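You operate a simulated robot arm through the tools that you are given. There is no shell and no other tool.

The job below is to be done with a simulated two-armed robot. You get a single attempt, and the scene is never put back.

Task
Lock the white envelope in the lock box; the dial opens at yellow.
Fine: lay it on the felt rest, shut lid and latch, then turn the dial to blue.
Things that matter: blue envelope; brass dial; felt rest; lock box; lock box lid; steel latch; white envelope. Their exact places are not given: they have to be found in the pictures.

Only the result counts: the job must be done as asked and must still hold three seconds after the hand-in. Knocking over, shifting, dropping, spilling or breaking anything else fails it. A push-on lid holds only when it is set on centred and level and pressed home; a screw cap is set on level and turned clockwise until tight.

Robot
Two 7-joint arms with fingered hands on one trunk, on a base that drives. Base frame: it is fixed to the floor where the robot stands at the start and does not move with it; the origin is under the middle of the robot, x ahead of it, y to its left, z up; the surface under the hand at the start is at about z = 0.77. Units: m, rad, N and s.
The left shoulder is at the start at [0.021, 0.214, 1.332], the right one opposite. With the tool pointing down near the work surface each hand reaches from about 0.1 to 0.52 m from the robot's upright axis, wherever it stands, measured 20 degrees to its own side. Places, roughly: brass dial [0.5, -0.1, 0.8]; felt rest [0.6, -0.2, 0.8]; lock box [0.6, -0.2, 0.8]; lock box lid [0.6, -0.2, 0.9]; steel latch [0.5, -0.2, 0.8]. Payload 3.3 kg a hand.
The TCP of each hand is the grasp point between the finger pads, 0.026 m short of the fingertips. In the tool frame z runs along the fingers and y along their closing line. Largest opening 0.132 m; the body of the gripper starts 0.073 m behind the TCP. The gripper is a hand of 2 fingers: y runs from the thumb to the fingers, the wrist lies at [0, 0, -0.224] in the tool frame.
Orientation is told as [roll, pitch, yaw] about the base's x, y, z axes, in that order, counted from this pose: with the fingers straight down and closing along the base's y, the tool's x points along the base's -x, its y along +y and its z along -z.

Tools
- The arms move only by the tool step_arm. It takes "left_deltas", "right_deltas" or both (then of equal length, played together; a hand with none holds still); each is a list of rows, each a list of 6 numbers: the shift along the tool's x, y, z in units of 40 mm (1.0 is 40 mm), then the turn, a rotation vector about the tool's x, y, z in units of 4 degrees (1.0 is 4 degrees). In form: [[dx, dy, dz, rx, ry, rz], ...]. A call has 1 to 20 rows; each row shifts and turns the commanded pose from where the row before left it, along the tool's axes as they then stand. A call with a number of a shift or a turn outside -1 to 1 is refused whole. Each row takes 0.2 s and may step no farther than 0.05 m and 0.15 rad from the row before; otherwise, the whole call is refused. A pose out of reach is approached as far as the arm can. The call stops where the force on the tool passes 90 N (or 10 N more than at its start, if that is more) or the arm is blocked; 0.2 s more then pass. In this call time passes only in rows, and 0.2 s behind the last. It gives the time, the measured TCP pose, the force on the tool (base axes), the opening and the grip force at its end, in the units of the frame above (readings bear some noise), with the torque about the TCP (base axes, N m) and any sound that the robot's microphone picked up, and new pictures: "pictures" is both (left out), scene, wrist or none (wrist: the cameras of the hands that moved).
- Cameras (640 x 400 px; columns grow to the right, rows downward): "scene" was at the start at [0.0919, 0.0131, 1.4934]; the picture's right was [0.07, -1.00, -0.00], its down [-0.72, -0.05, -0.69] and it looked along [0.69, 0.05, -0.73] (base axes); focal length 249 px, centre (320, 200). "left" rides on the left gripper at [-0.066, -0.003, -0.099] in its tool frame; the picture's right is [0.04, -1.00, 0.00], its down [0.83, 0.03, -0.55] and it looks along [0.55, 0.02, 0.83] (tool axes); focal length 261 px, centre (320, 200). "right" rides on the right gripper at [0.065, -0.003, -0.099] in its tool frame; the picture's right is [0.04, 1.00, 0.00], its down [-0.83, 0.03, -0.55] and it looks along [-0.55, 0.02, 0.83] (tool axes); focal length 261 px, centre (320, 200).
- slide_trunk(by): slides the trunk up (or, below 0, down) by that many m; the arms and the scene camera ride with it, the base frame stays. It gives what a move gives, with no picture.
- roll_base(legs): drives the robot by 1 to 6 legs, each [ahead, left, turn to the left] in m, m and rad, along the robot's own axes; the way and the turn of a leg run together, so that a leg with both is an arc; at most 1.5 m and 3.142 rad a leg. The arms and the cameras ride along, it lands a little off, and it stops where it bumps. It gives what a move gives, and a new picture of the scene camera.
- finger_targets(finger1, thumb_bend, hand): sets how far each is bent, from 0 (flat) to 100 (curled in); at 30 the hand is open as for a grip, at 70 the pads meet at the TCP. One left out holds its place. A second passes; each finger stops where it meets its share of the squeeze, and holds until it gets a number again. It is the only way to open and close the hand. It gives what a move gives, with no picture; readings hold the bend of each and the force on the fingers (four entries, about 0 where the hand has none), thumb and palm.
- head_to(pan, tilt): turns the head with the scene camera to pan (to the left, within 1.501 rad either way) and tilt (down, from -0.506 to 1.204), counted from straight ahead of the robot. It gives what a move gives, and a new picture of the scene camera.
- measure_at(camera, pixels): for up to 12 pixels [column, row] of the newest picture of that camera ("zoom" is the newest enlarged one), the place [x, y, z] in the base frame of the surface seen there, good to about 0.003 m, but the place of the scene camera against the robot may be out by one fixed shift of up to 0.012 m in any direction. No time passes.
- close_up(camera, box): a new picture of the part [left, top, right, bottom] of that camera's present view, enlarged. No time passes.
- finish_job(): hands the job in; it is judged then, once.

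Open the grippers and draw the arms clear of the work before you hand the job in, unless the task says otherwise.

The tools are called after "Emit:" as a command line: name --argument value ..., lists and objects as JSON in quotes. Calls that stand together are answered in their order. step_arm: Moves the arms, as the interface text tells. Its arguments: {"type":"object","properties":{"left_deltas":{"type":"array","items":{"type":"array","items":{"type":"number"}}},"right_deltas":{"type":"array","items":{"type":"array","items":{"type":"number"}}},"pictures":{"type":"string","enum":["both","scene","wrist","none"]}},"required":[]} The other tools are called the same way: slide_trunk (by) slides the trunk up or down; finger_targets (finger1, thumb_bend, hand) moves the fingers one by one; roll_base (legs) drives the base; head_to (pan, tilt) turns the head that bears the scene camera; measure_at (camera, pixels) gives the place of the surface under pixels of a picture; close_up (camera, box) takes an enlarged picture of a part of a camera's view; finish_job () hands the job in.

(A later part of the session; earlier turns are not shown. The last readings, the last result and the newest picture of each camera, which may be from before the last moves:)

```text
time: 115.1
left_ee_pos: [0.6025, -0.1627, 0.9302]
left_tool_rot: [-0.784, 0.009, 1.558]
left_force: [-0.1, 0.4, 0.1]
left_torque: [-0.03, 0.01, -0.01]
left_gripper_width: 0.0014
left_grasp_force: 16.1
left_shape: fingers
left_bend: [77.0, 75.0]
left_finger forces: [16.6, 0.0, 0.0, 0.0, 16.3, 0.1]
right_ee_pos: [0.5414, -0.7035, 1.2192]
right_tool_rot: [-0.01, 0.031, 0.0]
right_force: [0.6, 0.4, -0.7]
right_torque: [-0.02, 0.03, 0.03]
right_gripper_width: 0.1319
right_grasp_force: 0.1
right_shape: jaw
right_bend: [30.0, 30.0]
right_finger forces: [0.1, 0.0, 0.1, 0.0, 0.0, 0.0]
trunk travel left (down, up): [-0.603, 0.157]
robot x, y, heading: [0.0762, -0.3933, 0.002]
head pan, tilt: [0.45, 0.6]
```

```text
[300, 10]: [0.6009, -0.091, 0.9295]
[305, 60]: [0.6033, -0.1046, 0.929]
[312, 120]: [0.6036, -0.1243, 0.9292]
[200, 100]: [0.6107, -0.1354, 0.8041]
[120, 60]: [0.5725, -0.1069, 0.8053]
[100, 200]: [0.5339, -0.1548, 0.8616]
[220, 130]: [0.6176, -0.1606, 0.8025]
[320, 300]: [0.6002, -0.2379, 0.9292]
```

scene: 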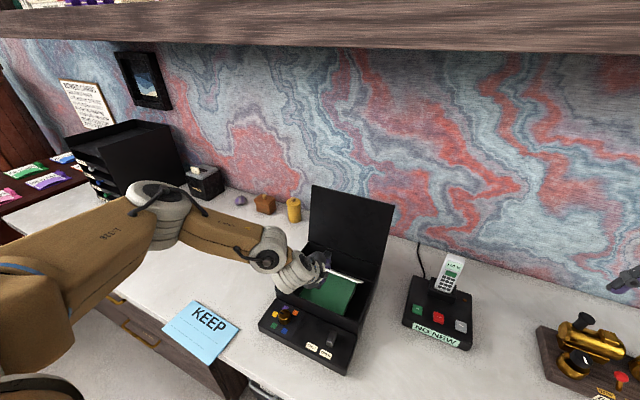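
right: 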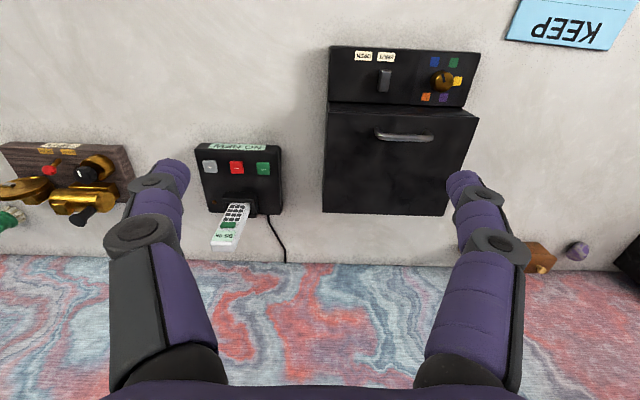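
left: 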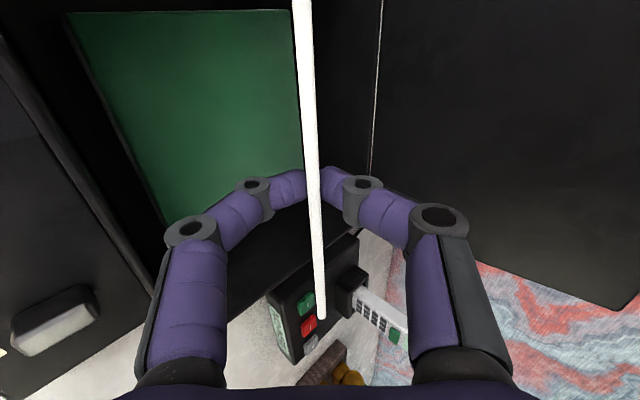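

The envelope's near edge is at (0.603, z 0.929) and its far edge is about 5 cm above the felt. I lower 3.6 cm, then creep until contact.

Emit:
step_arm --left_deltas '[[0, 0.2, 0.24, 0, 0, 0], [0, 0.2, 0.24, 0, 0, 0], [0, 0.2, 0.24, 0, 0, 0]]'

Emit:
close_up --camera "scene" --box '[240, 170, 420, 380]'

Emit:
close_up --camera "left" --box '[0, 0, 420, 300]'

```text
time: 115.9
left_ee_pos: [0.606, -0.1606, 0.8948]
left_tool_rot: [-0.785, 0.01, 1.556]
left_force: [-0.2, -1.1, -1.6]
left_torque: [-0.01, 0.0, -0.01]
left_gripper_width: 0.0015
left_grasp_force: 16.7
left_shape: fingers
left_bend: [77.0, 75.0]
left_finger forces: [16.6, 0.0, 0.1, 0.1, 16.2, 0.0]
right_ee_pos: [0.5405, -0.7045, 1.2173]
right_tool_rot: [-0.01, 0.029, 0.001]
right_force: [0.4, 0.3, -0.2]
right_torque: [-0.05, 0.0, 0.02]
right_gripper_width: 0.1318
right_grasp_force: 0.1
right_shape: jaw
right_bend: [30.0, 30.0]
right_finger forces: [0.1, 0.1, 0.0, 0.1, 0.1, 0.0]
trunk travel left (down, up): [-0.603, 0.157]
robot x, y, heading: [0.075, -0.3954, 0.001]
head pan, tilt: [0.45, 0.6]
```

scene: 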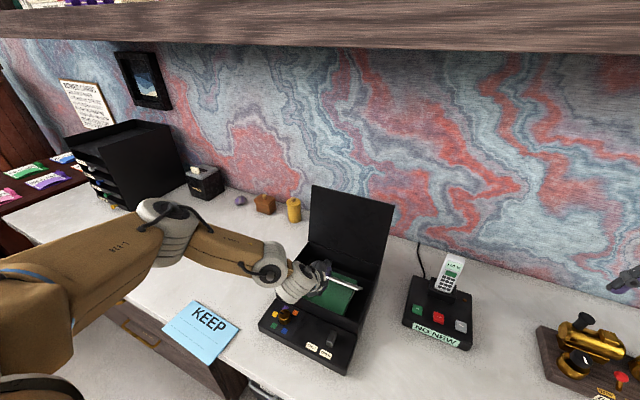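
left: 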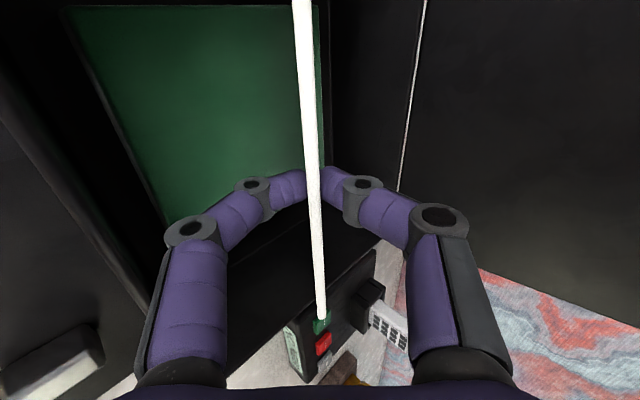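

```text
1.90 times, centred on (330, 275) of scene
```

zoom: 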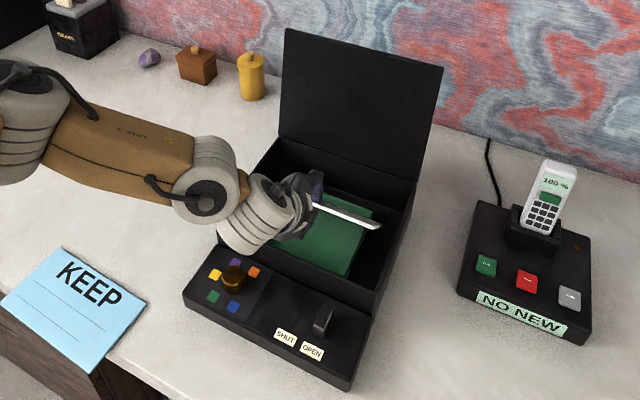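

```text
1.33 times, centred on (210, 150) of left
```

zoom: 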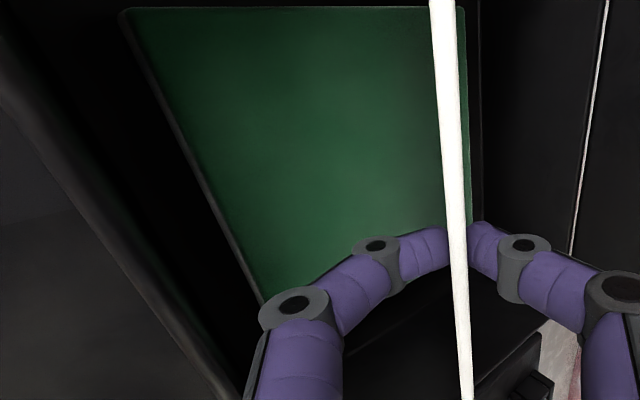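

The far edge is about 1.5 cm above the felt near its back side. I creep down in 4 mm steps watching for contact.

Emit:
step_arm --left_deltas '[[0, 0.07, 0.07, 0, 0, 0], [0, 0.07, 0.07, 0, 0, 0], [0, 0.07, 0.07, 0, 0, 0]]' --pictures "wrist"

```text
time: 116.7
left_ee_pos: [0.606, -0.1633, 0.8834]
left_tool_rot: [-0.786, 0.011, 1.558]
left_force: [0.3, -0.4, 0.6]
left_torque: [-0.01, -0.01, -0.03]
left_gripper_width: 0.0014
left_grasp_force: 16.5
left_shape: fingers
left_bend: [76.0, 75.0]
left_finger forces: [16.5, 0.0, 0.1, 0.0, 16.7, 0.0]
right_ee_pos: [0.5409, -0.7035, 1.2195]
right_tool_rot: [-0.011, 0.029, 0.001]
right_force: [-0.3, 0.0, -0.7]
right_torque: [0.03, -0.01, 0.01]
right_gripper_width: 0.1316
right_grasp_force: 0.1
right_shape: jaw
right_bend: [30.0, 30.0]
right_finger forces: [0.0, 0.0, 0.0, 0.1, 0.0, 0.1]
trunk travel left (down, up): [-0.603, 0.157]
robot x, y, heading: [0.0761, -0.3933, 0.001]
head pan, tilt: [0.45, 0.6]
```

left: 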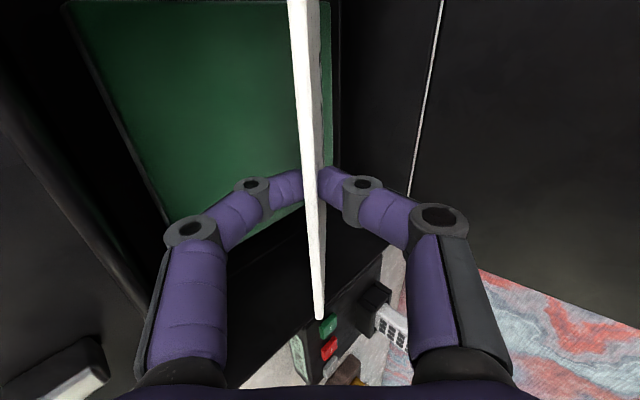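

The envelope's far edge has touched the felt (it pivoted slightly in the grip). I open the fingers gently so its near edge comes to rest on the lower finger.

Emit:
finger_targets --hand "left" --finger1 56 --thumb_bend 60

Emit:
close_up --camera "left" --box '[120, 0, 440, 240]'

Emit:
close_up --camera "scene" --box '[240, 170, 420, 380]'

```text
time: 117.7
left_ee_pos: [0.6064, -0.1617, 0.8843]
left_tool_rot: [-0.784, 0.011, 1.557]
left_force: [0.6, 0.1, -0.2]
left_torque: [-0.05, 0.04, 0.04]
left_gripper_width: 0.0395
left_grasp_force: 0.3
left_shape: fingers
left_bend: [56.0, 60.0]
left_finger forces: [0.2, 0.1, 0.0, 0.1, 0.0, 0.1]
right_ee_pos: [0.5417, -0.7045, 1.2193]
right_tool_rot: [-0.01, 0.03, -0.001]
right_force: [0.0, -0.7, -0.1]
right_torque: [-0.01, 0.0, -0.01]
right_gripper_width: 0.1317
right_grasp_force: 0.1
right_shape: jaw
right_bend: [30.0, 30.0]
right_finger forces: [0.0, 0.0, 0.1, 0.0, 0.0, 0.0]
trunk travel left (down, up): [-0.603, 0.157]
robot x, y, heading: [0.0749, -0.3932, -0.003]
head pan, tilt: [0.45, 0.6]
```

```text
1.67 times, centred on (280, 120) of left
```

zoom: 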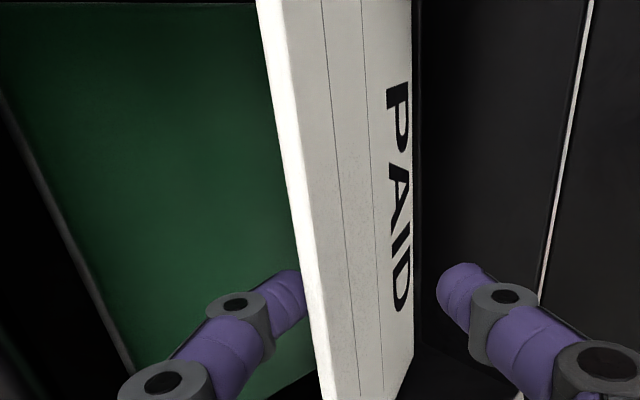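

```text
1.90 times, centred on (330, 275) of scene
```

zoom: 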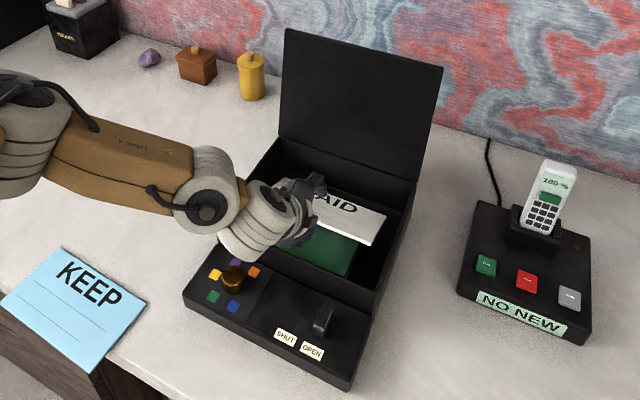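

The envelope now leans flatter on the lower finger. I measure its edges.

Emit:
measure_at --camera "left" --pixels '[[280, 60], [296, 140], [308, 200], [290, 40], [355, 80], [362, 40], [330, 150], [366, 120]]'

Emit:
measure_at --camera "zoom" --pixels '[[385, 212], [372, 240], [330, 226], [340, 192], [330, 250], [350, 270]]'

```text
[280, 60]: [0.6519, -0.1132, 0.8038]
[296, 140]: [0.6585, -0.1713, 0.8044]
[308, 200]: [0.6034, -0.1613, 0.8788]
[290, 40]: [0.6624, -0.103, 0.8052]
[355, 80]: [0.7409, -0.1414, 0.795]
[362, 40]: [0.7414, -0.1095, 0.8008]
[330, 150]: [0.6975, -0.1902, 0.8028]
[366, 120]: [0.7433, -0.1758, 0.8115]
```

```text
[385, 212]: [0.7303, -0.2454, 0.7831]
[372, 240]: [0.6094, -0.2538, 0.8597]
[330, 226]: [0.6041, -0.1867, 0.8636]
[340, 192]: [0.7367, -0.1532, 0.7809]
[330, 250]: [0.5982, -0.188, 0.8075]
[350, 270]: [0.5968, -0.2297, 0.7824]
```

The near edge rests on the lower finger at z ≈ 0.86 and the far edge is on the felt. I draw the hand back along its own axis so the near edge slides off and lies down.

Emit:
step_arm --left_deltas '[[0, 0, -0.25, 0, 0, 0], [0, 0, -0.25, 0, 0, 0], [0, 0, -0.25, 0, 0, 0], [0, 0, -0.25, 0, 0, 0]]'

Emit:
close_up --camera "scene" --box '[240, 170, 420, 380]'

```text
time: 118.7
left_ee_pos: [0.578, -0.1617, 0.912]
left_tool_rot: [-0.785, 0.01, 1.556]
left_force: [-0.4, 0.1, 0.1]
left_torque: [0.0, 0.0, 0.0]
left_gripper_width: 0.0396
left_grasp_force: 0.0
left_shape: fingers
left_bend: [56.0, 60.0]
left_finger forces: [0.1, 0.1, 0.0, 0.1, 0.0, 0.1]
right_ee_pos: [0.541, -0.7053, 1.219]
right_tool_rot: [-0.01, 0.03, 0.0]
right_force: [-0.5, 0.4, 1.0]
right_torque: [0.02, 0.03, 0.0]
right_gripper_width: 0.1315
right_grasp_force: 0.1
right_shape: jaw
right_bend: [30.0, 30.0]
right_finger forces: [0.1, 0.0, 0.0, 0.0, 0.1, 0.0]
trunk travel left (down, up): [-0.603, 0.157]
robot x, y, heading: [0.0773, -0.3952, 0.003]
head pan, tilt: [0.45, 0.6]
```

scene: 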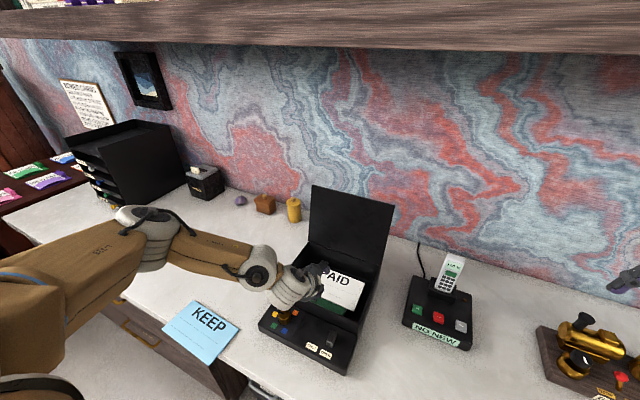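
left: 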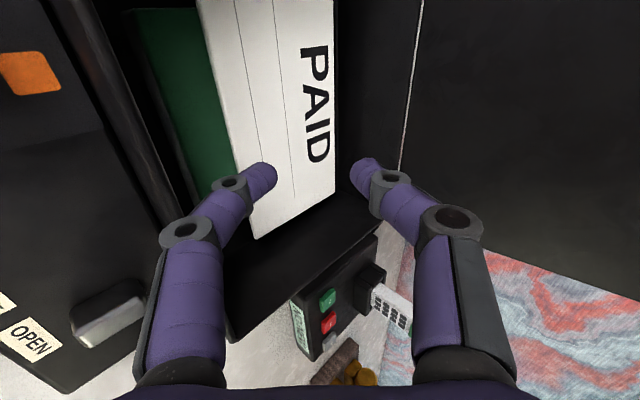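

```text
1.90 times, centred on (330, 275) of scene
```

zoom: 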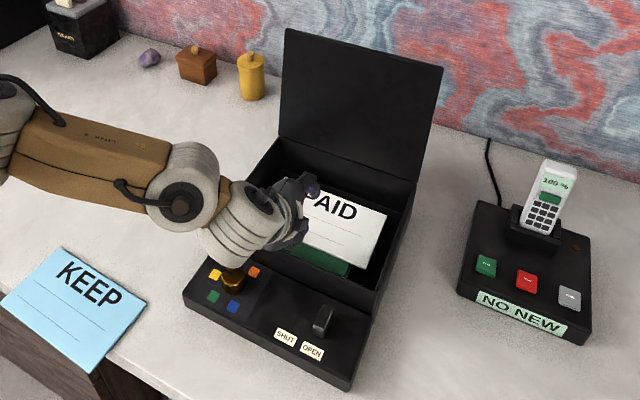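

The envelope has lain down, apparently flat on the felt. I measure its corners.

Emit:
measure_at --camera "left" --pixels '[[200, 8], [325, 8], [333, 190], [258, 237], [270, 120], [210, 60], [240, 165], [330, 100], [180, 100]]'

Emit:
measure_at --camera "zoom" --pixels '[[384, 212], [365, 265], [310, 240], [345, 235], [330, 200]]'

```text
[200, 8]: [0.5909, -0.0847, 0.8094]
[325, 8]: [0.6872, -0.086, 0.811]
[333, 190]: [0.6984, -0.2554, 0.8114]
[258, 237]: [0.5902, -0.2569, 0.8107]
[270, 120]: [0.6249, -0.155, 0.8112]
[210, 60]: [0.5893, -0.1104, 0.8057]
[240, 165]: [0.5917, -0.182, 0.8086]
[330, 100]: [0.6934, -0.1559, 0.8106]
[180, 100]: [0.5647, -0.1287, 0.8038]
```

```text
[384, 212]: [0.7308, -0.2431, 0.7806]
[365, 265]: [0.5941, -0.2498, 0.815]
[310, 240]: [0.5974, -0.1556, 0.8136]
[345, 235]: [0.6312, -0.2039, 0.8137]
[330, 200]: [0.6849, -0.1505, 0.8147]
```

The envelope lies flat: z 0.811, x 0.590–0.697, y -0.257 to about -0.07, squarely on the felt. I raise the hand clear and measure the open lid's free edge for closing it.

Emit:
step_arm --left_deltas '[[0, -0.5, -0.7, 0, 0, 0], [0, -0.6, -0.7, 0, 0, 0], [0, -0.7, -0.7, 0, 0, 0], [0, -0.7, -0.7, 0, 0, 0], [0, -0.7, -0.7, 0, 0, 0], [0, -0.7, -0.7, 0, 0, 0], [0, -0.7, -0.7, 0, 0, 0]]'

Emit:
finger_targets --hand "left" --finger1 34 --thumb_bend 34

Emit:
head_to --pan 0.35 --tilt 0.75

```text
time: 120.3
left_ee_pos: [0.5692, -0.1584, 1.1795]
left_tool_rot: [-0.786, 0.01, 1.558]
left_force: [-0.5, 0.5, 0.1]
left_torque: [-0.01, -0.04, 0.01]
left_gripper_width: 0.0396
left_grasp_force: 0.1
left_shape: fingers
left_bend: [56.0, 60.0]
left_finger forces: [0.0, 0.0, 0.0, 0.0, 0.0, 0.0]
right_ee_pos: [0.5406, -0.7038, 1.2186]
right_tool_rot: [-0.011, 0.027, -0.001]
right_force: [0.1, -0.1, 0.0]
right_torque: [0.01, -0.02, 0.04]
right_gripper_width: 0.1318
right_grasp_force: 0.0
right_shape: jaw
right_bend: [30.0, 30.0]
right_finger forces: [0.1, 0.0, 0.0, 0.0, 0.0, 0.1]
trunk travel left (down, up): [-0.603, 0.157]
robot x, y, heading: [0.076, -0.3935, -0.001]
head pan, tilt: [0.45, 0.6]
```

scene: 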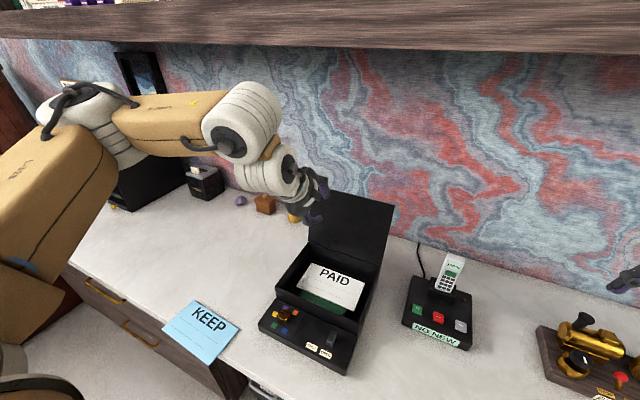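
left: 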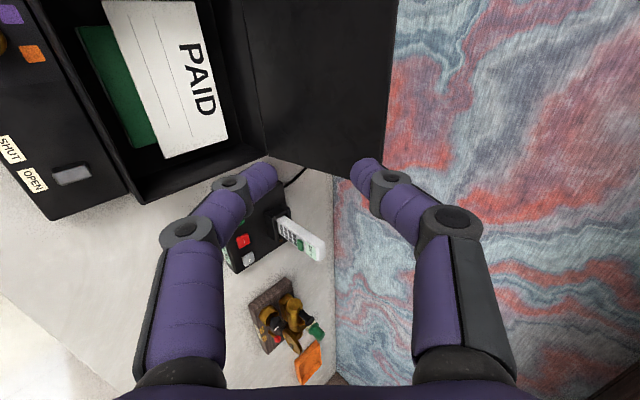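

```text
time: 121.3
left_ee_pos: [0.5699, -0.1579, 1.1799]
left_tool_rot: [-0.786, 0.009, 1.556]
left_force: [-1.2, -0.9, -0.4]
left_torque: [0.01, 0.04, -0.01]
left_gripper_width: 0.1198
left_grasp_force: 0.1
left_shape: fingers
left_bend: [34.0, 34.0]
left_finger forces: [0.0, 0.0, 0.0, 0.0, 0.0, 0.0]
right_ee_pos: [0.5409, -0.7044, 1.2191]
right_tool_rot: [-0.009, 0.03, 0.0]
right_force: [-0.7, 0.3, 0.5]
right_torque: [-0.05, 0.0, -0.01]
right_gripper_width: 0.132
right_grasp_force: 0.1
right_shape: jaw
right_bend: [30.0, 30.0]
right_finger forces: [0.0, 0.0, 0.0, 0.0, 0.1, 0.0]
trunk travel left (down, up): [-0.603, 0.157]
robot x, y, heading: [0.0755, -0.3906, 0.002]
head pan, tilt: [0.45, 0.6]
```

```text
time: 122.0
left_ee_pos: [0.5693, -0.1583, 1.1787]
left_tool_rot: [-0.785, 0.011, 1.557]
left_force: [-0.8, -0.6, 0.4]
left_torque: [-0.03, -0.01, -0.01]
left_gripper_width: 0.12
left_grasp_force: 0.1
left_shape: fingers
left_bend: [34.0, 34.0]
left_finger forces: [0.0, 0.0, 0.0, 0.1, 0.1, 0.0]
right_ee_pos: [0.5406, -0.7048, 1.2186]
right_tool_rot: [-0.011, 0.029, 0.001]
right_force: [0.7, 1.4, -0.7]
right_torque: [0.03, -0.01, 0.03]
right_gripper_width: 0.132
right_grasp_force: 0.0
right_shape: jaw
right_bend: [30.0, 30.0]
right_finger forces: [0.1, 0.1, 0.0, 0.0, 0.1, 0.0]
trunk travel left (down, up): [-0.603, 0.157]
robot x, y, heading: [0.0773, -0.3918, 0.001]
head pan, tilt: [0.351, 0.75]
```

scene: 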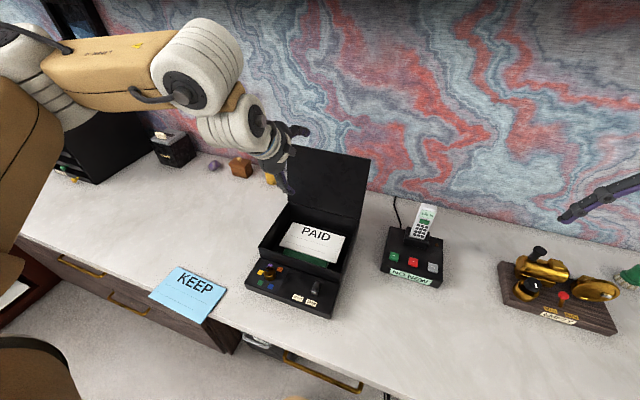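

Emit:
measure_at --camera "scene" --pixels '[[300, 152], [330, 156], [364, 161], [330, 175], [325, 195], [355, 200], [318, 245]]'

Emit:
close_up --camera "scene" --box '[240, 130, 400, 330]'

Emit:
measure_at --camera "left" --pixels '[[392, 60], [388, 110], [382, 155], [330, 100], [270, 120], [262, 30], [180, 100]]'

```text
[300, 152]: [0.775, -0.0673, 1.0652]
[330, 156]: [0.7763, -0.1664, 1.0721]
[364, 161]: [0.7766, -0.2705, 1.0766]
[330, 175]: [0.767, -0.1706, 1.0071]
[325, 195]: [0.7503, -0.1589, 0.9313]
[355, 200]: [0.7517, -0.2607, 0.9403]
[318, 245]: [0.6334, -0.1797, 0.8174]
```

```text
2.00 times, centred on (320, 230) of scene
```

zoom: 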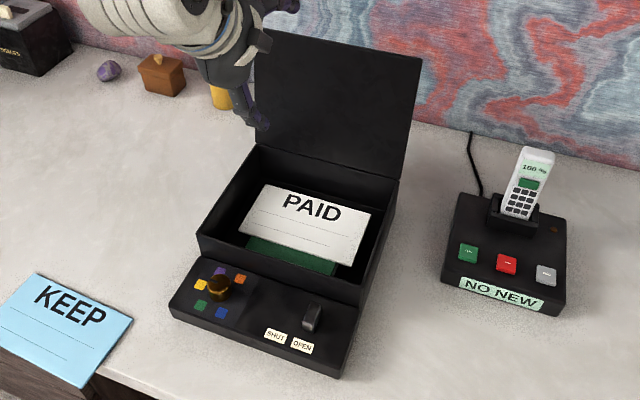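

```text
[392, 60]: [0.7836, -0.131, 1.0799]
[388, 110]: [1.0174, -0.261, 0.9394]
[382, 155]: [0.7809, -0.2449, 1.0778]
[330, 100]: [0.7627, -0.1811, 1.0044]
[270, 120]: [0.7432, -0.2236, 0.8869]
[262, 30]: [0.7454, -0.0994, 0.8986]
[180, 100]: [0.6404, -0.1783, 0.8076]
```

The lid's free edge is at about (0.785, z 1.08), leaning at 100°. I roll 7 cm ahead for reach, then bring the opened hand so the fingers straddle that edge (thumb behind, finger in front).

Emit:
roll_base --legs '[[0.065, 0, 0]]'

Emit:
step_arm --left_deltas '[[0, -0.3, 0.5, -0.6, 0, 0], [0, -0.3, 0.5, -0.6, 0, 0], [0, 0, 0.5, 0, 0, 0], [0, 0, 0.5, 0, 0, 0]]'

```text
time: 123.0
left_ee_pos: [0.6382, -0.1574, 1.179]
left_tool_rot: [-0.784, 0.01, 1.556]
left_force: [0.8, -0.4, -0.3]
left_torque: [0.0, 0.01, 0.01]
left_gripper_width: 0.1199
left_grasp_force: 0.1
left_shape: fingers
left_bend: [34.0, 34.0]
left_finger forces: [0.0, 0.0, 0.1, 0.0, 0.0, 0.0]
right_ee_pos: [0.6084, -0.7025, 1.2178]
right_tool_rot: [-0.011, 0.032, 0.0]
right_force: [0.1, -0.2, -0.8]
right_torque: [-0.02, 0.07, 0.01]
right_gripper_width: 0.1318
right_grasp_force: 0.2
right_shape: jaw
right_bend: [30.0, 30.0]
right_finger forces: [0.0, 0.1, 0.0, 0.1, 0.1, 0.0]
trunk travel left (down, up): [-0.603, 0.157]
robot x, y, heading: [0.139, -0.3946, 0.004]
head pan, tilt: [0.351, 0.75]
```

scene: 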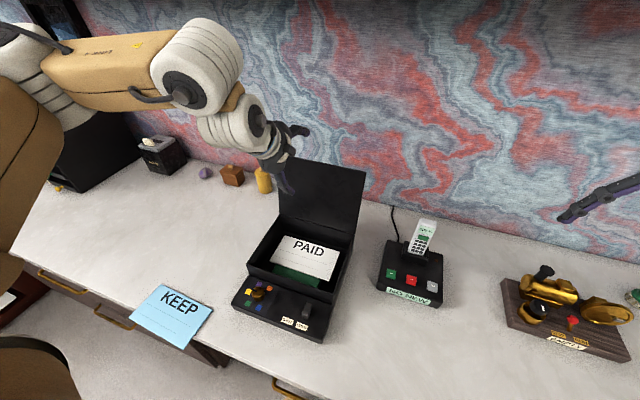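

```text
time: 124.0
left_ee_pos: [0.707, -0.1584, 1.1339]
left_tool_rot: [-0.701, 0.011, 1.557]
left_force: [0.2, 0.0, 0.1]
left_torque: [-0.02, 0.03, -0.03]
left_gripper_width: 0.1199
left_grasp_force: 0.1
left_shape: fingers
left_bend: [34.0, 34.0]
left_finger forces: [0.0, 0.0, 0.1, 0.1, 0.0, 0.0]
right_ee_pos: [0.6066, -0.7025, 1.2187]
right_tool_rot: [-0.009, 0.03, -0.001]
right_force: [0.4, -0.2, -0.1]
right_torque: [0.01, 0.01, -0.05]
right_gripper_width: 0.1318
right_grasp_force: 0.1
right_shape: jaw
right_bend: [30.0, 30.0]
right_finger forces: [0.0, 0.1, 0.1, 0.0, 0.0, 0.1]
trunk travel left (down, up): [-0.603, 0.157]
robot x, y, heading: [0.1411, -0.3936, 0.004]
head pan, tilt: [0.351, 0.75]
```

scene: 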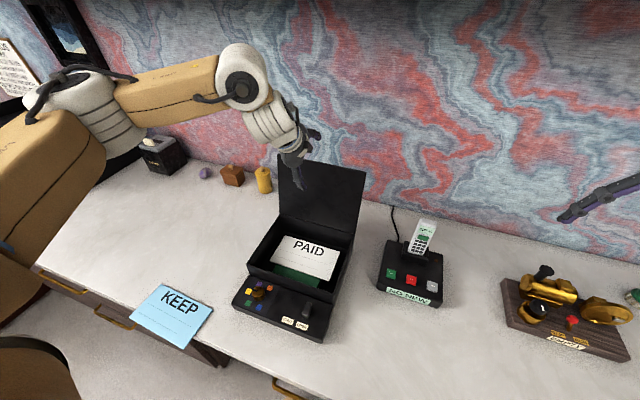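
left: 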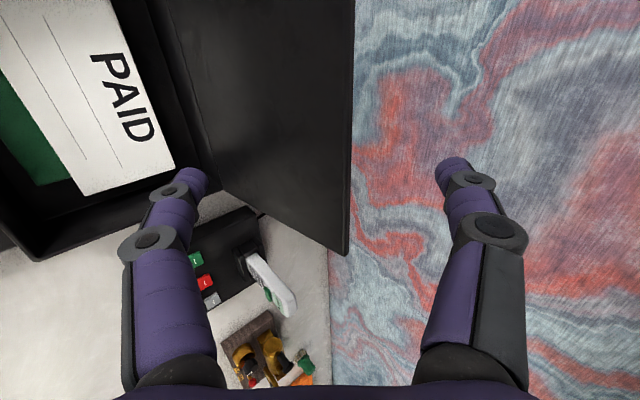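

The lid's edge (column ~353) is nicely between finger and thumb. I advance along the hand axis about 10 cm so the edge comes deep between them.

Emit:
step_arm --left_deltas '[[0, 0, 0.65, 0, 0, 0], [0, 0, 0.65, 0, 0, 0], [0, 0, 0.65, 0, 0, 0], [0, 0, 0.6, 0, 0, 0]]'

```text
time: 125.0
left_ee_pos: [0.7726, -0.1589, 1.059]
left_tool_rot: [-0.702, 0.009, 1.556]
left_force: [0.4, 0.6, -0.8]
left_torque: [-0.02, -0.03, 0.01]
left_gripper_width: 0.12
left_grasp_force: 0.0
left_shape: fingers
left_bend: [34.0, 34.0]
left_finger forces: [0.1, 0.0, 0.0, 0.1, 0.0, 0.0]
right_ee_pos: [0.6058, -0.704, 1.2189]
right_tool_rot: [-0.01, 0.031, 0.0]
right_force: [0.3, 1.0, 0.0]
right_torque: [0.02, -0.01, -0.01]
right_gripper_width: 0.132
right_grasp_force: 0.0
right_shape: jaw
right_bend: [30.0, 30.0]
right_finger forces: [0.0, 0.0, 0.0, 0.0, 0.0, 0.1]
trunk travel left (down, up): [-0.603, 0.157]
robot x, y, heading: [0.1399, -0.3916, 0.002]
head pan, tilt: [0.351, 0.75]
```

scene: 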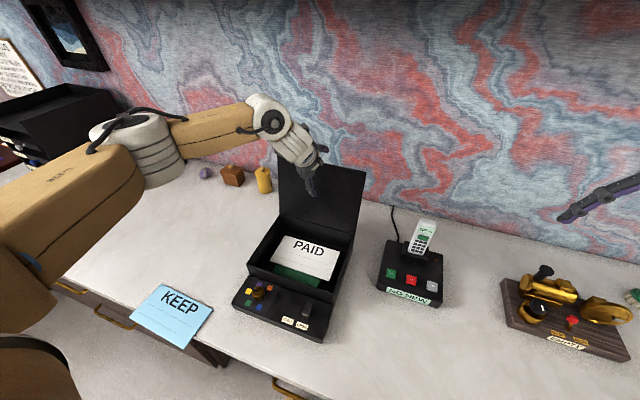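
left: 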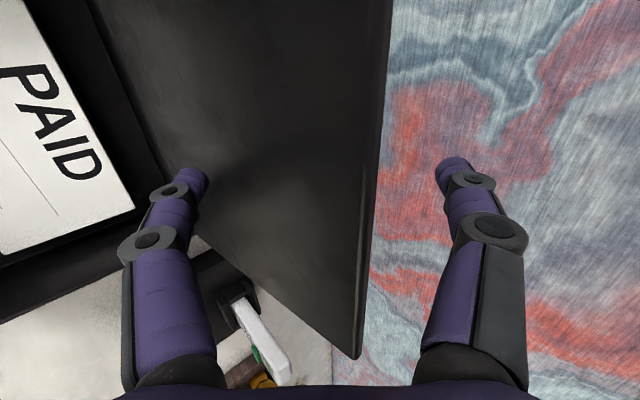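

The edge is between the fingers at column ~375. I bend the thumb up behind the lid, then pull it forward (-x) a little.

Emit:
finger_targets --hand "left" --thumb_bend 52

Emit:
step_arm --left_deltas '[[0, 0.3, -0.22, 0, 0, 0], [0, 0.3, -0.22, 0, 0, 0]]'

Emit:
measure_at --camera "scene" --pixels '[[290, 168], [340, 178], [335, 205], [290, 195], [355, 175], [345, 212]]'

```text
time: 126.0
left_ee_pos: [0.7705, -0.1595, 1.0588]
left_tool_rot: [-0.702, 0.01, 1.556]
left_force: [0.7, -0.2, 0.5]
left_torque: [-0.03, 0.0, 0.01]
left_gripper_width: 0.0899
left_grasp_force: 0.0
left_shape: fingers
left_bend: [34.0, 52.0]
left_finger forces: [0.0, 0.0, 0.1, 0.0, 0.1, 0.0]
right_ee_pos: [0.6072, -0.7043, 1.2187]
right_tool_rot: [-0.009, 0.03, 0.0]
right_force: [0.4, 0.1, 0.1]
right_torque: [0.02, 0.01, -0.02]
right_gripper_width: 0.1318
right_grasp_force: 0.0
right_shape: jaw
right_bend: [30.0, 30.0]
right_finger forces: [0.1, 0.0, 0.0, 0.0, 0.0, 0.0]
trunk travel left (down, up): [-0.603, 0.157]
robot x, y, heading: [0.1407, -0.3941, 0.002]
head pan, tilt: [0.351, 0.75]
```

```text
time: 126.6
left_ee_pos: [0.7424, -0.1601, 1.0566]
left_tool_rot: [-0.705, 0.011, 1.558]
left_force: [3.4, -0.3, 5.5]
left_torque: [-0.05, -0.09, 0.03]
left_gripper_width: 0.094
left_grasp_force: 2.1
left_shape: fingers
left_bend: [34.0, 51.0]
left_finger forces: [0.0, 0.1, 0.0, 0.0, 4.7, 0.1]
right_ee_pos: [0.6068, -0.7055, 1.2181]
right_tool_rot: [-0.011, 0.029, -0.001]
right_force: [-0.6, -0.6, 0.3]
right_torque: [0.0, 0.0, -0.02]
right_gripper_width: 0.1319
right_grasp_force: 0.1
right_shape: jaw
right_bend: [30.0, 30.0]
right_finger forces: [0.0, 0.0, 0.0, 0.1, 0.0, 0.0]
trunk travel left (down, up): [-0.603, 0.157]
robot x, y, heading: [0.1384, -0.3908, 0.003]
head pan, tilt: [0.351, 0.75]
```

scene: 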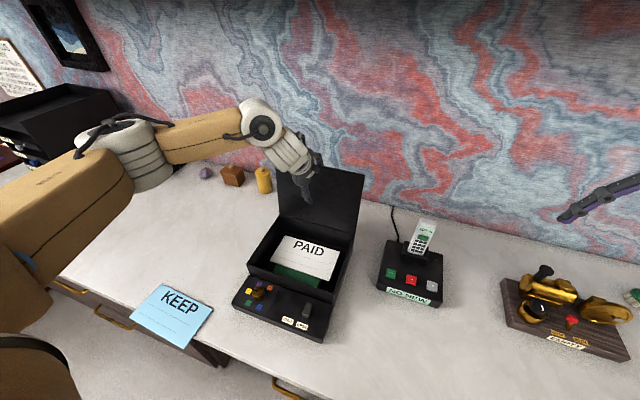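
left: 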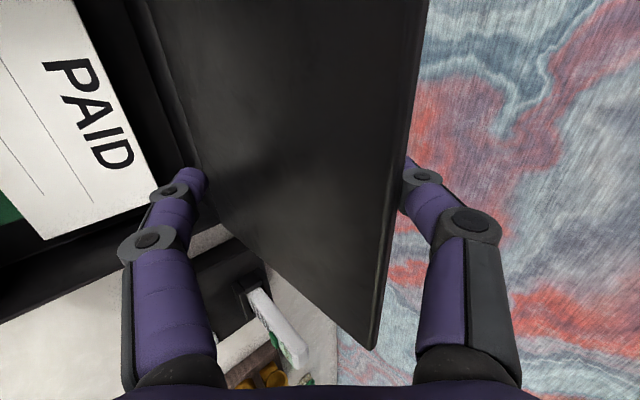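

```text
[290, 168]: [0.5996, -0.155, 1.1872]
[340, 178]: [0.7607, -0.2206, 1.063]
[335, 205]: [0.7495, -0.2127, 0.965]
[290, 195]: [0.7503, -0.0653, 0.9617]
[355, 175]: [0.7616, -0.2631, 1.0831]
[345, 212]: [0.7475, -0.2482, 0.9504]
```

The thumb is now pulling the lid forward (about 96°). I bring finger 1 nearer for the catch and keep pulling forward.

Emit:
finger_targets --hand "left" --finger1 44 --thumb_bend 54

Emit:
step_arm --left_deltas '[[0, 0.3, -0.24, 0, 0, 0], [0, 0.3, -0.24, 0, 0, 0], [0, 0.3, -0.24, 0, 0, 0]]'

Emit:
measure_at --camera "scene" --pixels '[[340, 180], [335, 205], [290, 195], [355, 180], [345, 212]]'

```text
time: 127.6
left_ee_pos: [0.7422, -0.1609, 1.057]
left_tool_rot: [-0.701, 0.01, 1.556]
left_force: [2.6, -0.1, 5.2]
left_torque: [0.04, -0.09, 0.0]
left_gripper_width: 0.0765
left_grasp_force: 2.5
left_shape: fingers
left_bend: [44.0, 52.0]
left_finger forces: [0.0, 0.0, 0.1, 0.0, 5.2, 0.0]
right_ee_pos: [0.6068, -0.7037, 1.2186]
right_tool_rot: [-0.009, 0.027, 0.0]
right_force: [0.7, 0.3, -0.9]
right_torque: [-0.03, -0.01, -0.01]
right_gripper_width: 0.132
right_grasp_force: 0.1
right_shape: jaw
right_bend: [30.0, 30.0]
right_finger forces: [0.0, 0.0, 0.1, 0.1, 0.0, 0.2]
trunk travel left (down, up): [-0.603, 0.157]
robot x, y, heading: [0.1373, -0.3954, 0.001]
head pan, tilt: [0.351, 0.75]
```

```text
time: 128.4
left_ee_pos: [0.6949, -0.1596, 1.056]
left_tool_rot: [-0.7, 0.008, 1.557]
left_force: [0.1, -0.8, 0.0]
left_torque: [0.0, 0.03, -0.01]
left_gripper_width: 0.0707
left_grasp_force: 0.4
left_shape: fingers
left_bend: [44.0, 54.0]
left_finger forces: [0.0, 0.0, 0.1, 0.0, 0.4, 0.0]
right_ee_pos: [0.6065, -0.7038, 1.219]
right_tool_rot: [-0.009, 0.029, 0.0]
right_force: [0.3, 0.9, 0.1]
right_torque: [0.01, 0.01, -0.02]
right_gripper_width: 0.132
right_grasp_force: 0.1
right_shape: jaw
right_bend: [30.0, 30.0]
right_finger forces: [0.0, 0.1, 0.0, 0.0, 0.0, 0.1]
trunk travel left (down, up): [-0.603, 0.157]
robot x, y, heading: [0.1408, -0.3919, 0.005]
head pan, tilt: [0.351, 0.75]
```

scene: 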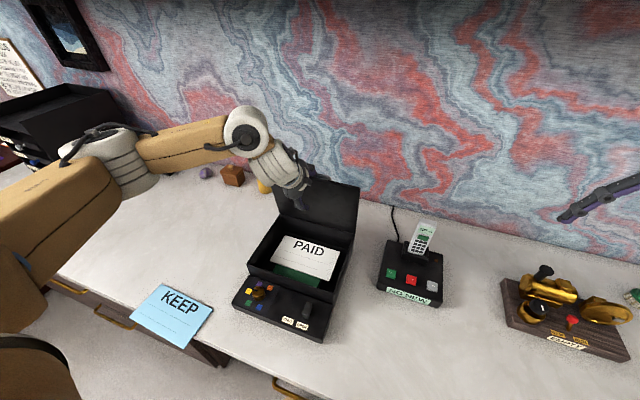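
left: 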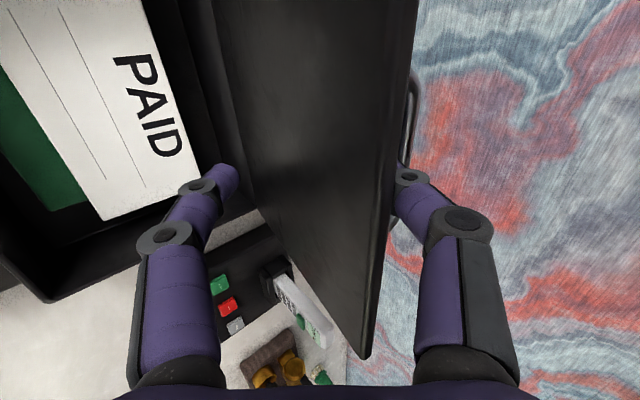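

```text
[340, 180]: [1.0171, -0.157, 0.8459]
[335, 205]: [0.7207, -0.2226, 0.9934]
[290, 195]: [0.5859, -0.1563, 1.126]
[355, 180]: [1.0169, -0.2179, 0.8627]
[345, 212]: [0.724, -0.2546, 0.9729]
```

The lid is past vertical (about 79°) and stays gently between thumb and finger. I follow its edge down the arc to about 60°.

Emit:
step_arm --left_deltas '[[0, 0.49, -0.24, 0, 0, 0], [0, 0.49, -0.23, 0, 0, 0], [0, 0.465, -0.13, 0, 0, 0], [0, 0.465, -0.12, 0, 0, 0]]'

```text
time: 129.4
left_ee_pos: [0.6179, -0.1594, 1.0285]
left_tool_rot: [-0.701, 0.011, 1.555]
left_force: [-1.2, 0.9, -0.1]
left_torque: [-0.01, -0.03, 0.02]
left_gripper_width: 0.0689
left_grasp_force: 0.7
left_shape: fingers
left_bend: [44.0, 54.0]
left_finger forces: [0.0, 0.0, 0.0, 0.0, 1.3, 0.0]
right_ee_pos: [0.6055, -0.7036, 1.2197]
right_tool_rot: [-0.01, 0.03, 0.0]
right_force: [-0.2, 0.0, -0.2]
right_torque: [0.02, 0.01, 0.01]
right_gripper_width: 0.1319
right_grasp_force: 0.1
right_shape: jaw
right_bend: [30.0, 30.0]
right_finger forces: [0.0, 0.1, 0.1, 0.0, 0.0, 0.0]
trunk travel left (down, up): [-0.603, 0.157]
robot x, y, heading: [0.1413, -0.3911, 0.003]
head pan, tilt: [0.351, 0.75]
```

scene: 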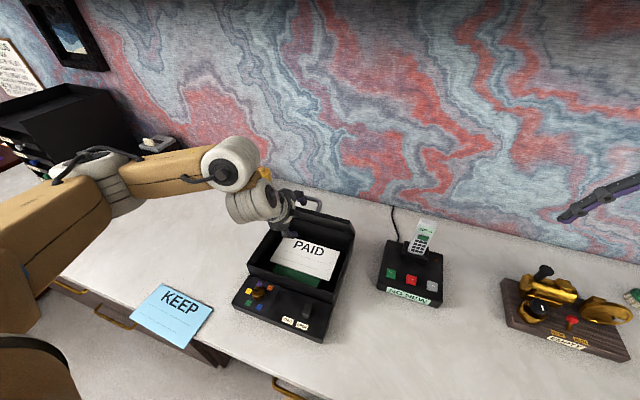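
left: 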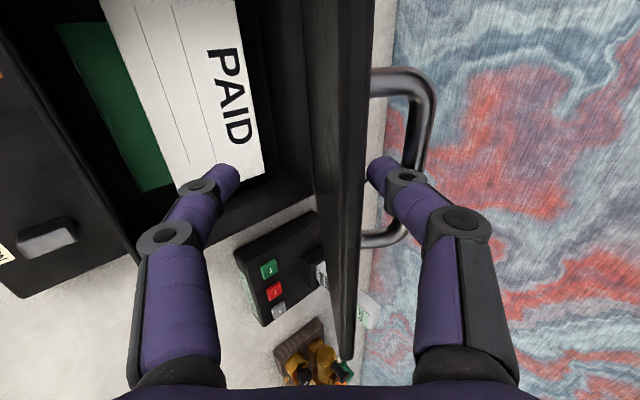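

The lid is near 60° and seems held by its own hinge friction (only 1 N on the thumb, none on finger 1). I back the hand off along its axis to avoid snagging the handle, watching the lid.

Emit:
step_arm --left_deltas '[[0, -0.05, -0.5, 0, 0, 0], [0, -0.05, -0.5, 0, 0, 0]]'

```text
time: 130.0
left_ee_pos: [0.5956, -0.1597, 1.0616]
left_tool_rot: [-0.704, 0.009, 1.557]
left_force: [-0.6, -0.5, 0.3]
left_torque: [-0.02, 0.01, 0.02]
left_gripper_width: 0.0702
left_grasp_force: 0.2
left_shape: fingers
left_bend: [44.0, 54.0]
left_finger forces: [0.0, 0.1, 0.1, 0.1, 0.1, 0.1]
right_ee_pos: [0.6061, -0.7043, 1.2192]
right_tool_rot: [-0.012, 0.029, -0.001]
right_force: [0.7, -0.3, 0.0]
right_torque: [0.02, -0.01, 0.03]
right_gripper_width: 0.1318
right_grasp_force: 0.0
right_shape: jaw
right_bend: [30.0, 30.0]
right_finger forces: [0.0, 0.0, 0.0, 0.1, 0.1, 0.1]
trunk travel left (down, up): [-0.603, 0.157]
robot x, y, heading: [0.1409, -0.3933, 0.004]
head pan, tilt: [0.351, 0.75]
```

scene: 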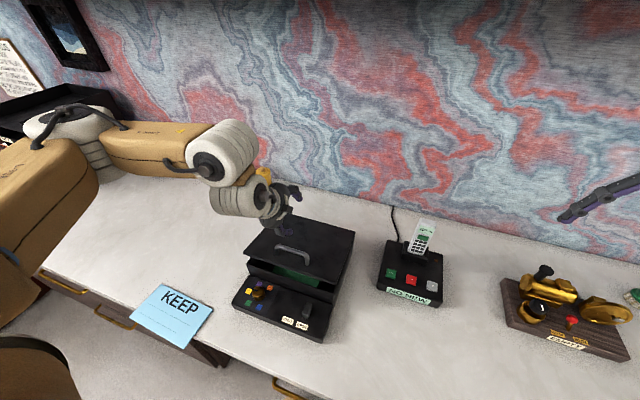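
left: 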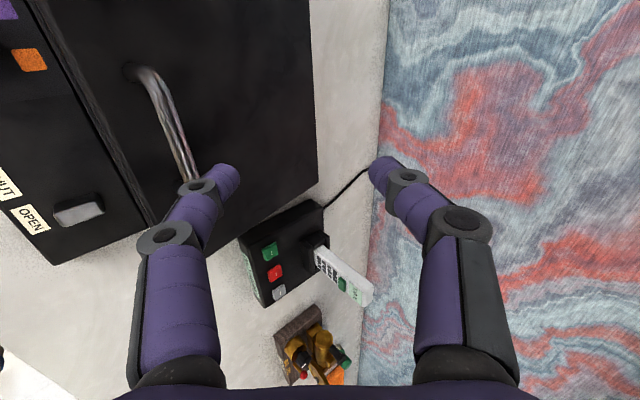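

The lid has come down quickly once released; the picture catches it a few degrees open. I look again after a short settle.

Emit:
step_arm --left_deltas '[[0, -0.2, -0.3, 0, 0, 0], [0, -0.2, -0.3, 0, 0, 0], [0, -0.2, -0.3, 0, 0, 0]]'

Emit:
close_up --camera "scene" --box '[220, 200, 380, 350]'

Emit:
measure_at --camera "scene" --pixels '[[255, 262], [300, 285], [335, 292], [300, 240], [345, 240], [260, 300], [290, 268], [320, 275]]'

```text
time: 130.8
left_ee_pos: [0.5911, -0.1594, 1.1058]
left_tool_rot: [-0.7, 0.01, 1.556]
left_force: [-0.1, 0.9, 0.4]
left_torque: [0.01, -0.01, -0.01]
left_gripper_width: 0.07
left_grasp_force: 0.1
left_shape: fingers
left_bend: [44.0, 54.0]
left_finger forces: [0.1, 0.1, 0.0, 0.0, 0.0, 0.1]
right_ee_pos: [0.6056, -0.7033, 1.2189]
right_tool_rot: [-0.011, 0.03, -0.001]
right_force: [0.2, 1.1, 0.2]
right_torque: [-0.02, -0.03, 0.04]
right_gripper_width: 0.1317
right_grasp_force: 0.2
right_shape: jaw
right_bend: [30.0, 30.0]
right_finger forces: [0.0, 0.0, 0.0, 0.0, 0.1, 0.1]
trunk travel left (down, up): [-0.603, 0.157]
robot x, y, heading: [0.1421, -0.3937, -0.003]
head pan, tilt: [0.351, 0.75]
```

scene: 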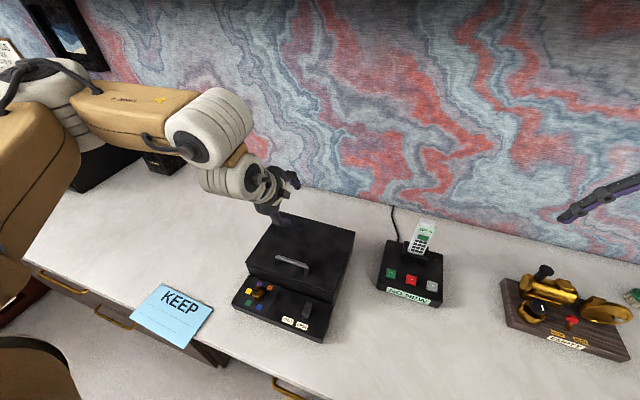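
left: 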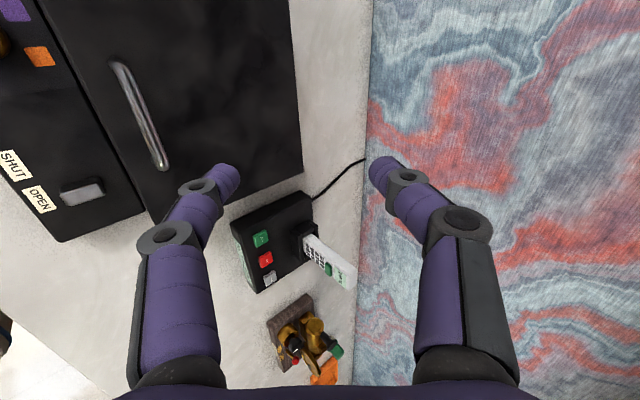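

```text
2.67 times, centred on (300, 275) of scene
```

zoom: 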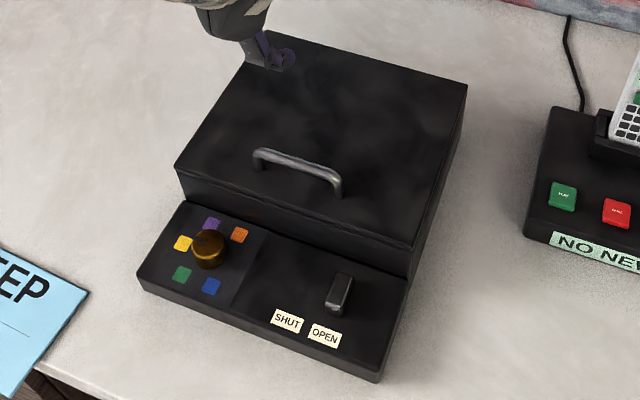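

```text
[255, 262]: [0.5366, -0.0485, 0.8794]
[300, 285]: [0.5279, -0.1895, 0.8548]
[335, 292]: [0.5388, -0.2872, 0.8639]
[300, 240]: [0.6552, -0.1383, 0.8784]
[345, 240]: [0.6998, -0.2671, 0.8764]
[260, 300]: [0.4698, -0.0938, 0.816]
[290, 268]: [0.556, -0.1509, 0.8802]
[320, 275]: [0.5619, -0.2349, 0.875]
```

The lid is shut flush (top at z 0.878, as at the start). I bring the hand back over the panel, upright it and turn it to yaw 0 for the latch.

Emit:
step_arm --left_deltas '[[0, 0.8, -0.5, 0, 0, 0], [0, 0.8, -0.5, 0, 0, 0], [0, 0.75, -0.5, 0, 0, 0], [0, 0, 0, -1, 0, 0], [0, 0, 0, -1, 0, 0], [0, 0, 0, -1, 0, 0], [0, 0, 0, -1, 0, 0], [0, 0, 0, -1, 0, 0], [0, 0, 0, -1, 0, 0], [0, 0, 0, -1, 0, 0], [0, 0, 0, -1, 0, 0], [0, 0, 0, -1, 0, 0], [0, 0, 0, -1, 0, 0]]' --pictures "none"

Emit:
step_arm --left_deltas '[[0, 0, 0, 0, 0, 1], [0, 0, 0, 0, 0, 1], [0, 0, 0, 0, 0, 1], [0, 0, 0, 0, 0, 1], [0, 0, 0, 0, 0, 1], [0, 0, 0, 0, 0, 1], [0, 0, 0, 0, 0, 1], [0, 0, 0, 0, 0, 1], [0, 0, 0, 0, 0, 1], [0, 0, 0, 0, 0, 1], [0, 0, 0, 0, 0, 1], [0, 0, 0, 0, 0, 1], [0, 0, 0, 0, 0, 1], [0, 0, 0, 0, 0, 1], [0, 0, 0, 0, 0, 1], [0, 0, 0, 0, 0, 1], [0, 0, 0, 0, 0, 1], [0, 0, 0, 0, 0, 1], [0, 0, 0, 0, 0, 1], [0, 0, 0, 0, 0, 1]]' --pictures "none"

Emit:
step_arm --left_deltas '[[0, 0, 0, 0, 0, 1], [0, 0, 0, 0, 0, 1], [0, 0, 0, 0, 0, 0.3]]'

```text
time: 133.6
left_ee_pos: [0.5211, -0.1667, 1.0786]
left_tool_rot: [-0.002, 0.011, 1.556]
left_force: [-0.1, -1.4, 0.4]
left_torque: [0.02, -0.03, 0.0]
left_gripper_width: 0.0698
left_grasp_force: 0.1
left_shape: fingers
left_bend: [44.0, 54.0]
left_finger forces: [0.0, 0.0, 0.1, 0.0, 0.0, 0.1]
left hand out of reach, approached as far as the arm can: row 2, 3
right_ee_pos: [0.6064, -0.7036, 1.2188]
right_tool_rot: [-0.011, 0.031, 0.0]
right_force: [0.2, -0.2, 0.7]
right_torque: [0.0, 0.02, -0.02]
right_gripper_width: 0.1319
right_grasp_force: 0.0
right_shape: jaw
right_bend: [30.0, 30.0]
right_finger forces: [0.0, 0.0, 0.0, 0.0, 0.0, 0.0]
trunk travel left (down, up): [-0.603, 0.157]
robot x, y, heading: [0.1384, -0.393, 0.0]
head pan, tilt: [0.351, 0.75]
```

```text
time: 137.8
left_ee_pos: [0.5218, -0.1661, 1.0779]
left_tool_rot: [-0.011, -0.001, 0.16]
left_force: [0.0, 0.1, 0.9]
left_torque: [0.01, 0.01, 0.0]
left_gripper_width: 0.0699
left_grasp_force: 0.1
left_shape: fingers
left_bend: [44.0, 54.0]
left_finger forces: [0.0, 0.1, 0.1, 0.0, 0.1, 0.0]
right_ee_pos: [0.6065, -0.7039, 1.2187]
right_tool_rot: [-0.012, 0.03, 0.001]
right_force: [-0.8, 0.6, 0.0]
right_torque: [-0.02, 0.02, 0.04]
right_gripper_width: 0.1317
right_grasp_force: 0.1
right_shape: jaw
right_bend: [30.0, 30.0]
right_finger forces: [0.0, 0.1, 0.0, 0.0, 0.0, 0.1]
trunk travel left (down, up): [-0.603, 0.157]
robot x, y, heading: [0.1391, -0.3939, 0.003]
head pan, tilt: [0.351, 0.75]
```

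```text
time: 138.6
left_ee_pos: [0.5199, -0.1666, 1.0772]
left_tool_rot: [-0.009, -0.004, -0.002]
left_force: [0.3, -0.1, 0.5]
left_torque: [-0.03, 0.02, 0.01]
left_gripper_width: 0.0699
left_grasp_force: 0.2
left_shape: fingers
left_bend: [44.0, 54.0]
left_finger forces: [0.1, 0.1, 0.1, 0.0, 0.1, 0.0]
right_ee_pos: [0.6066, -0.7035, 1.2191]
right_tool_rot: [-0.01, 0.028, 0.0]
right_force: [-0.3, 0.2, 0.1]
right_torque: [-0.02, -0.01, -0.03]
right_gripper_width: 0.1319
right_grasp_force: 0.2
right_shape: jaw
right_bend: [30.0, 30.0]
right_finger forces: [0.1, 0.0, 0.0, 0.0, 0.0, 0.1]
trunk travel left (down, up): [-0.603, 0.157]
robot x, y, heading: [0.1417, -0.3885, 0.002]
head pan, tilt: [0.351, 0.75]
```

scene: 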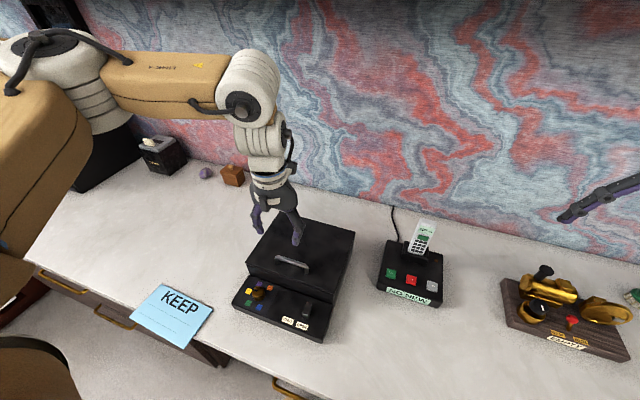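
left: 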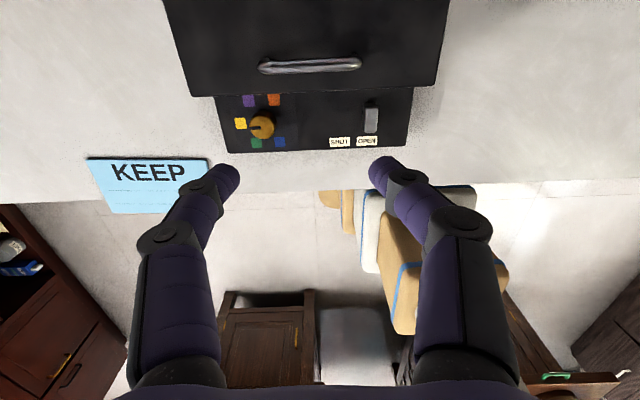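

All looks right: lid shut, latch at OPEN, dial at yellow. I measure the latch and dial again to see whether the box moved at all.

Emit:
measure_at --camera "left" --pixels '[[371, 110], [371, 120], [371, 128], [240, 123], [249, 99], [274, 99], [256, 143], [280, 143], [340, 141], [367, 141], [405, 145], [310, 66]]'

Emit:
finger_targets --hand "left" --finger1 53 --thumb_bend 54

```text
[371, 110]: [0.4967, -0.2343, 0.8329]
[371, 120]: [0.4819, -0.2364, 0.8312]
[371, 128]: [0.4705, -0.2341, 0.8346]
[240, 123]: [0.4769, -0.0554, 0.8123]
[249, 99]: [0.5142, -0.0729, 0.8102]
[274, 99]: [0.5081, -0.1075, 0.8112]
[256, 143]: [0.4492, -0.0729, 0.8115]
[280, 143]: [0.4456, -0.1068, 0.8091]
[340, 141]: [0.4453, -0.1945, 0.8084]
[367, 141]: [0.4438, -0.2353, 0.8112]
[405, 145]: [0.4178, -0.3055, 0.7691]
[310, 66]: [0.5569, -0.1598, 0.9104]
```

```text
time: 139.6
left_ee_pos: [0.5213, -0.1664, 1.0775]
left_tool_rot: [-0.011, -0.004, 0.001]
left_force: [1.2, 0.3, -0.3]
left_torque: [0.0, -0.03, 0.0]
left_gripper_width: 0.0548
left_grasp_force: 0.1
left_shape: fingers
left_bend: [53.0, 54.0]
left_finger forces: [0.1, 0.0, 0.0, 0.1, 0.1, 0.0]
right_ee_pos: [0.6054, -0.7042, 1.2195]
right_tool_rot: [-0.01, 0.031, 0.002]
right_force: [0.2, -0.2, 1.2]
right_torque: [0.03, 0.03, -0.01]
right_gripper_width: 0.132
right_grasp_force: 0.1
right_shape: jaw
right_bend: [30.0, 30.0]
right_finger forces: [0.0, 0.0, 0.1, 0.1, 0.0, 0.0]
trunk travel left (down, up): [-0.603, 0.157]
robot x, y, heading: [0.1379, -0.391, 0.003]
head pan, tilt: [0.351, 0.75]
```

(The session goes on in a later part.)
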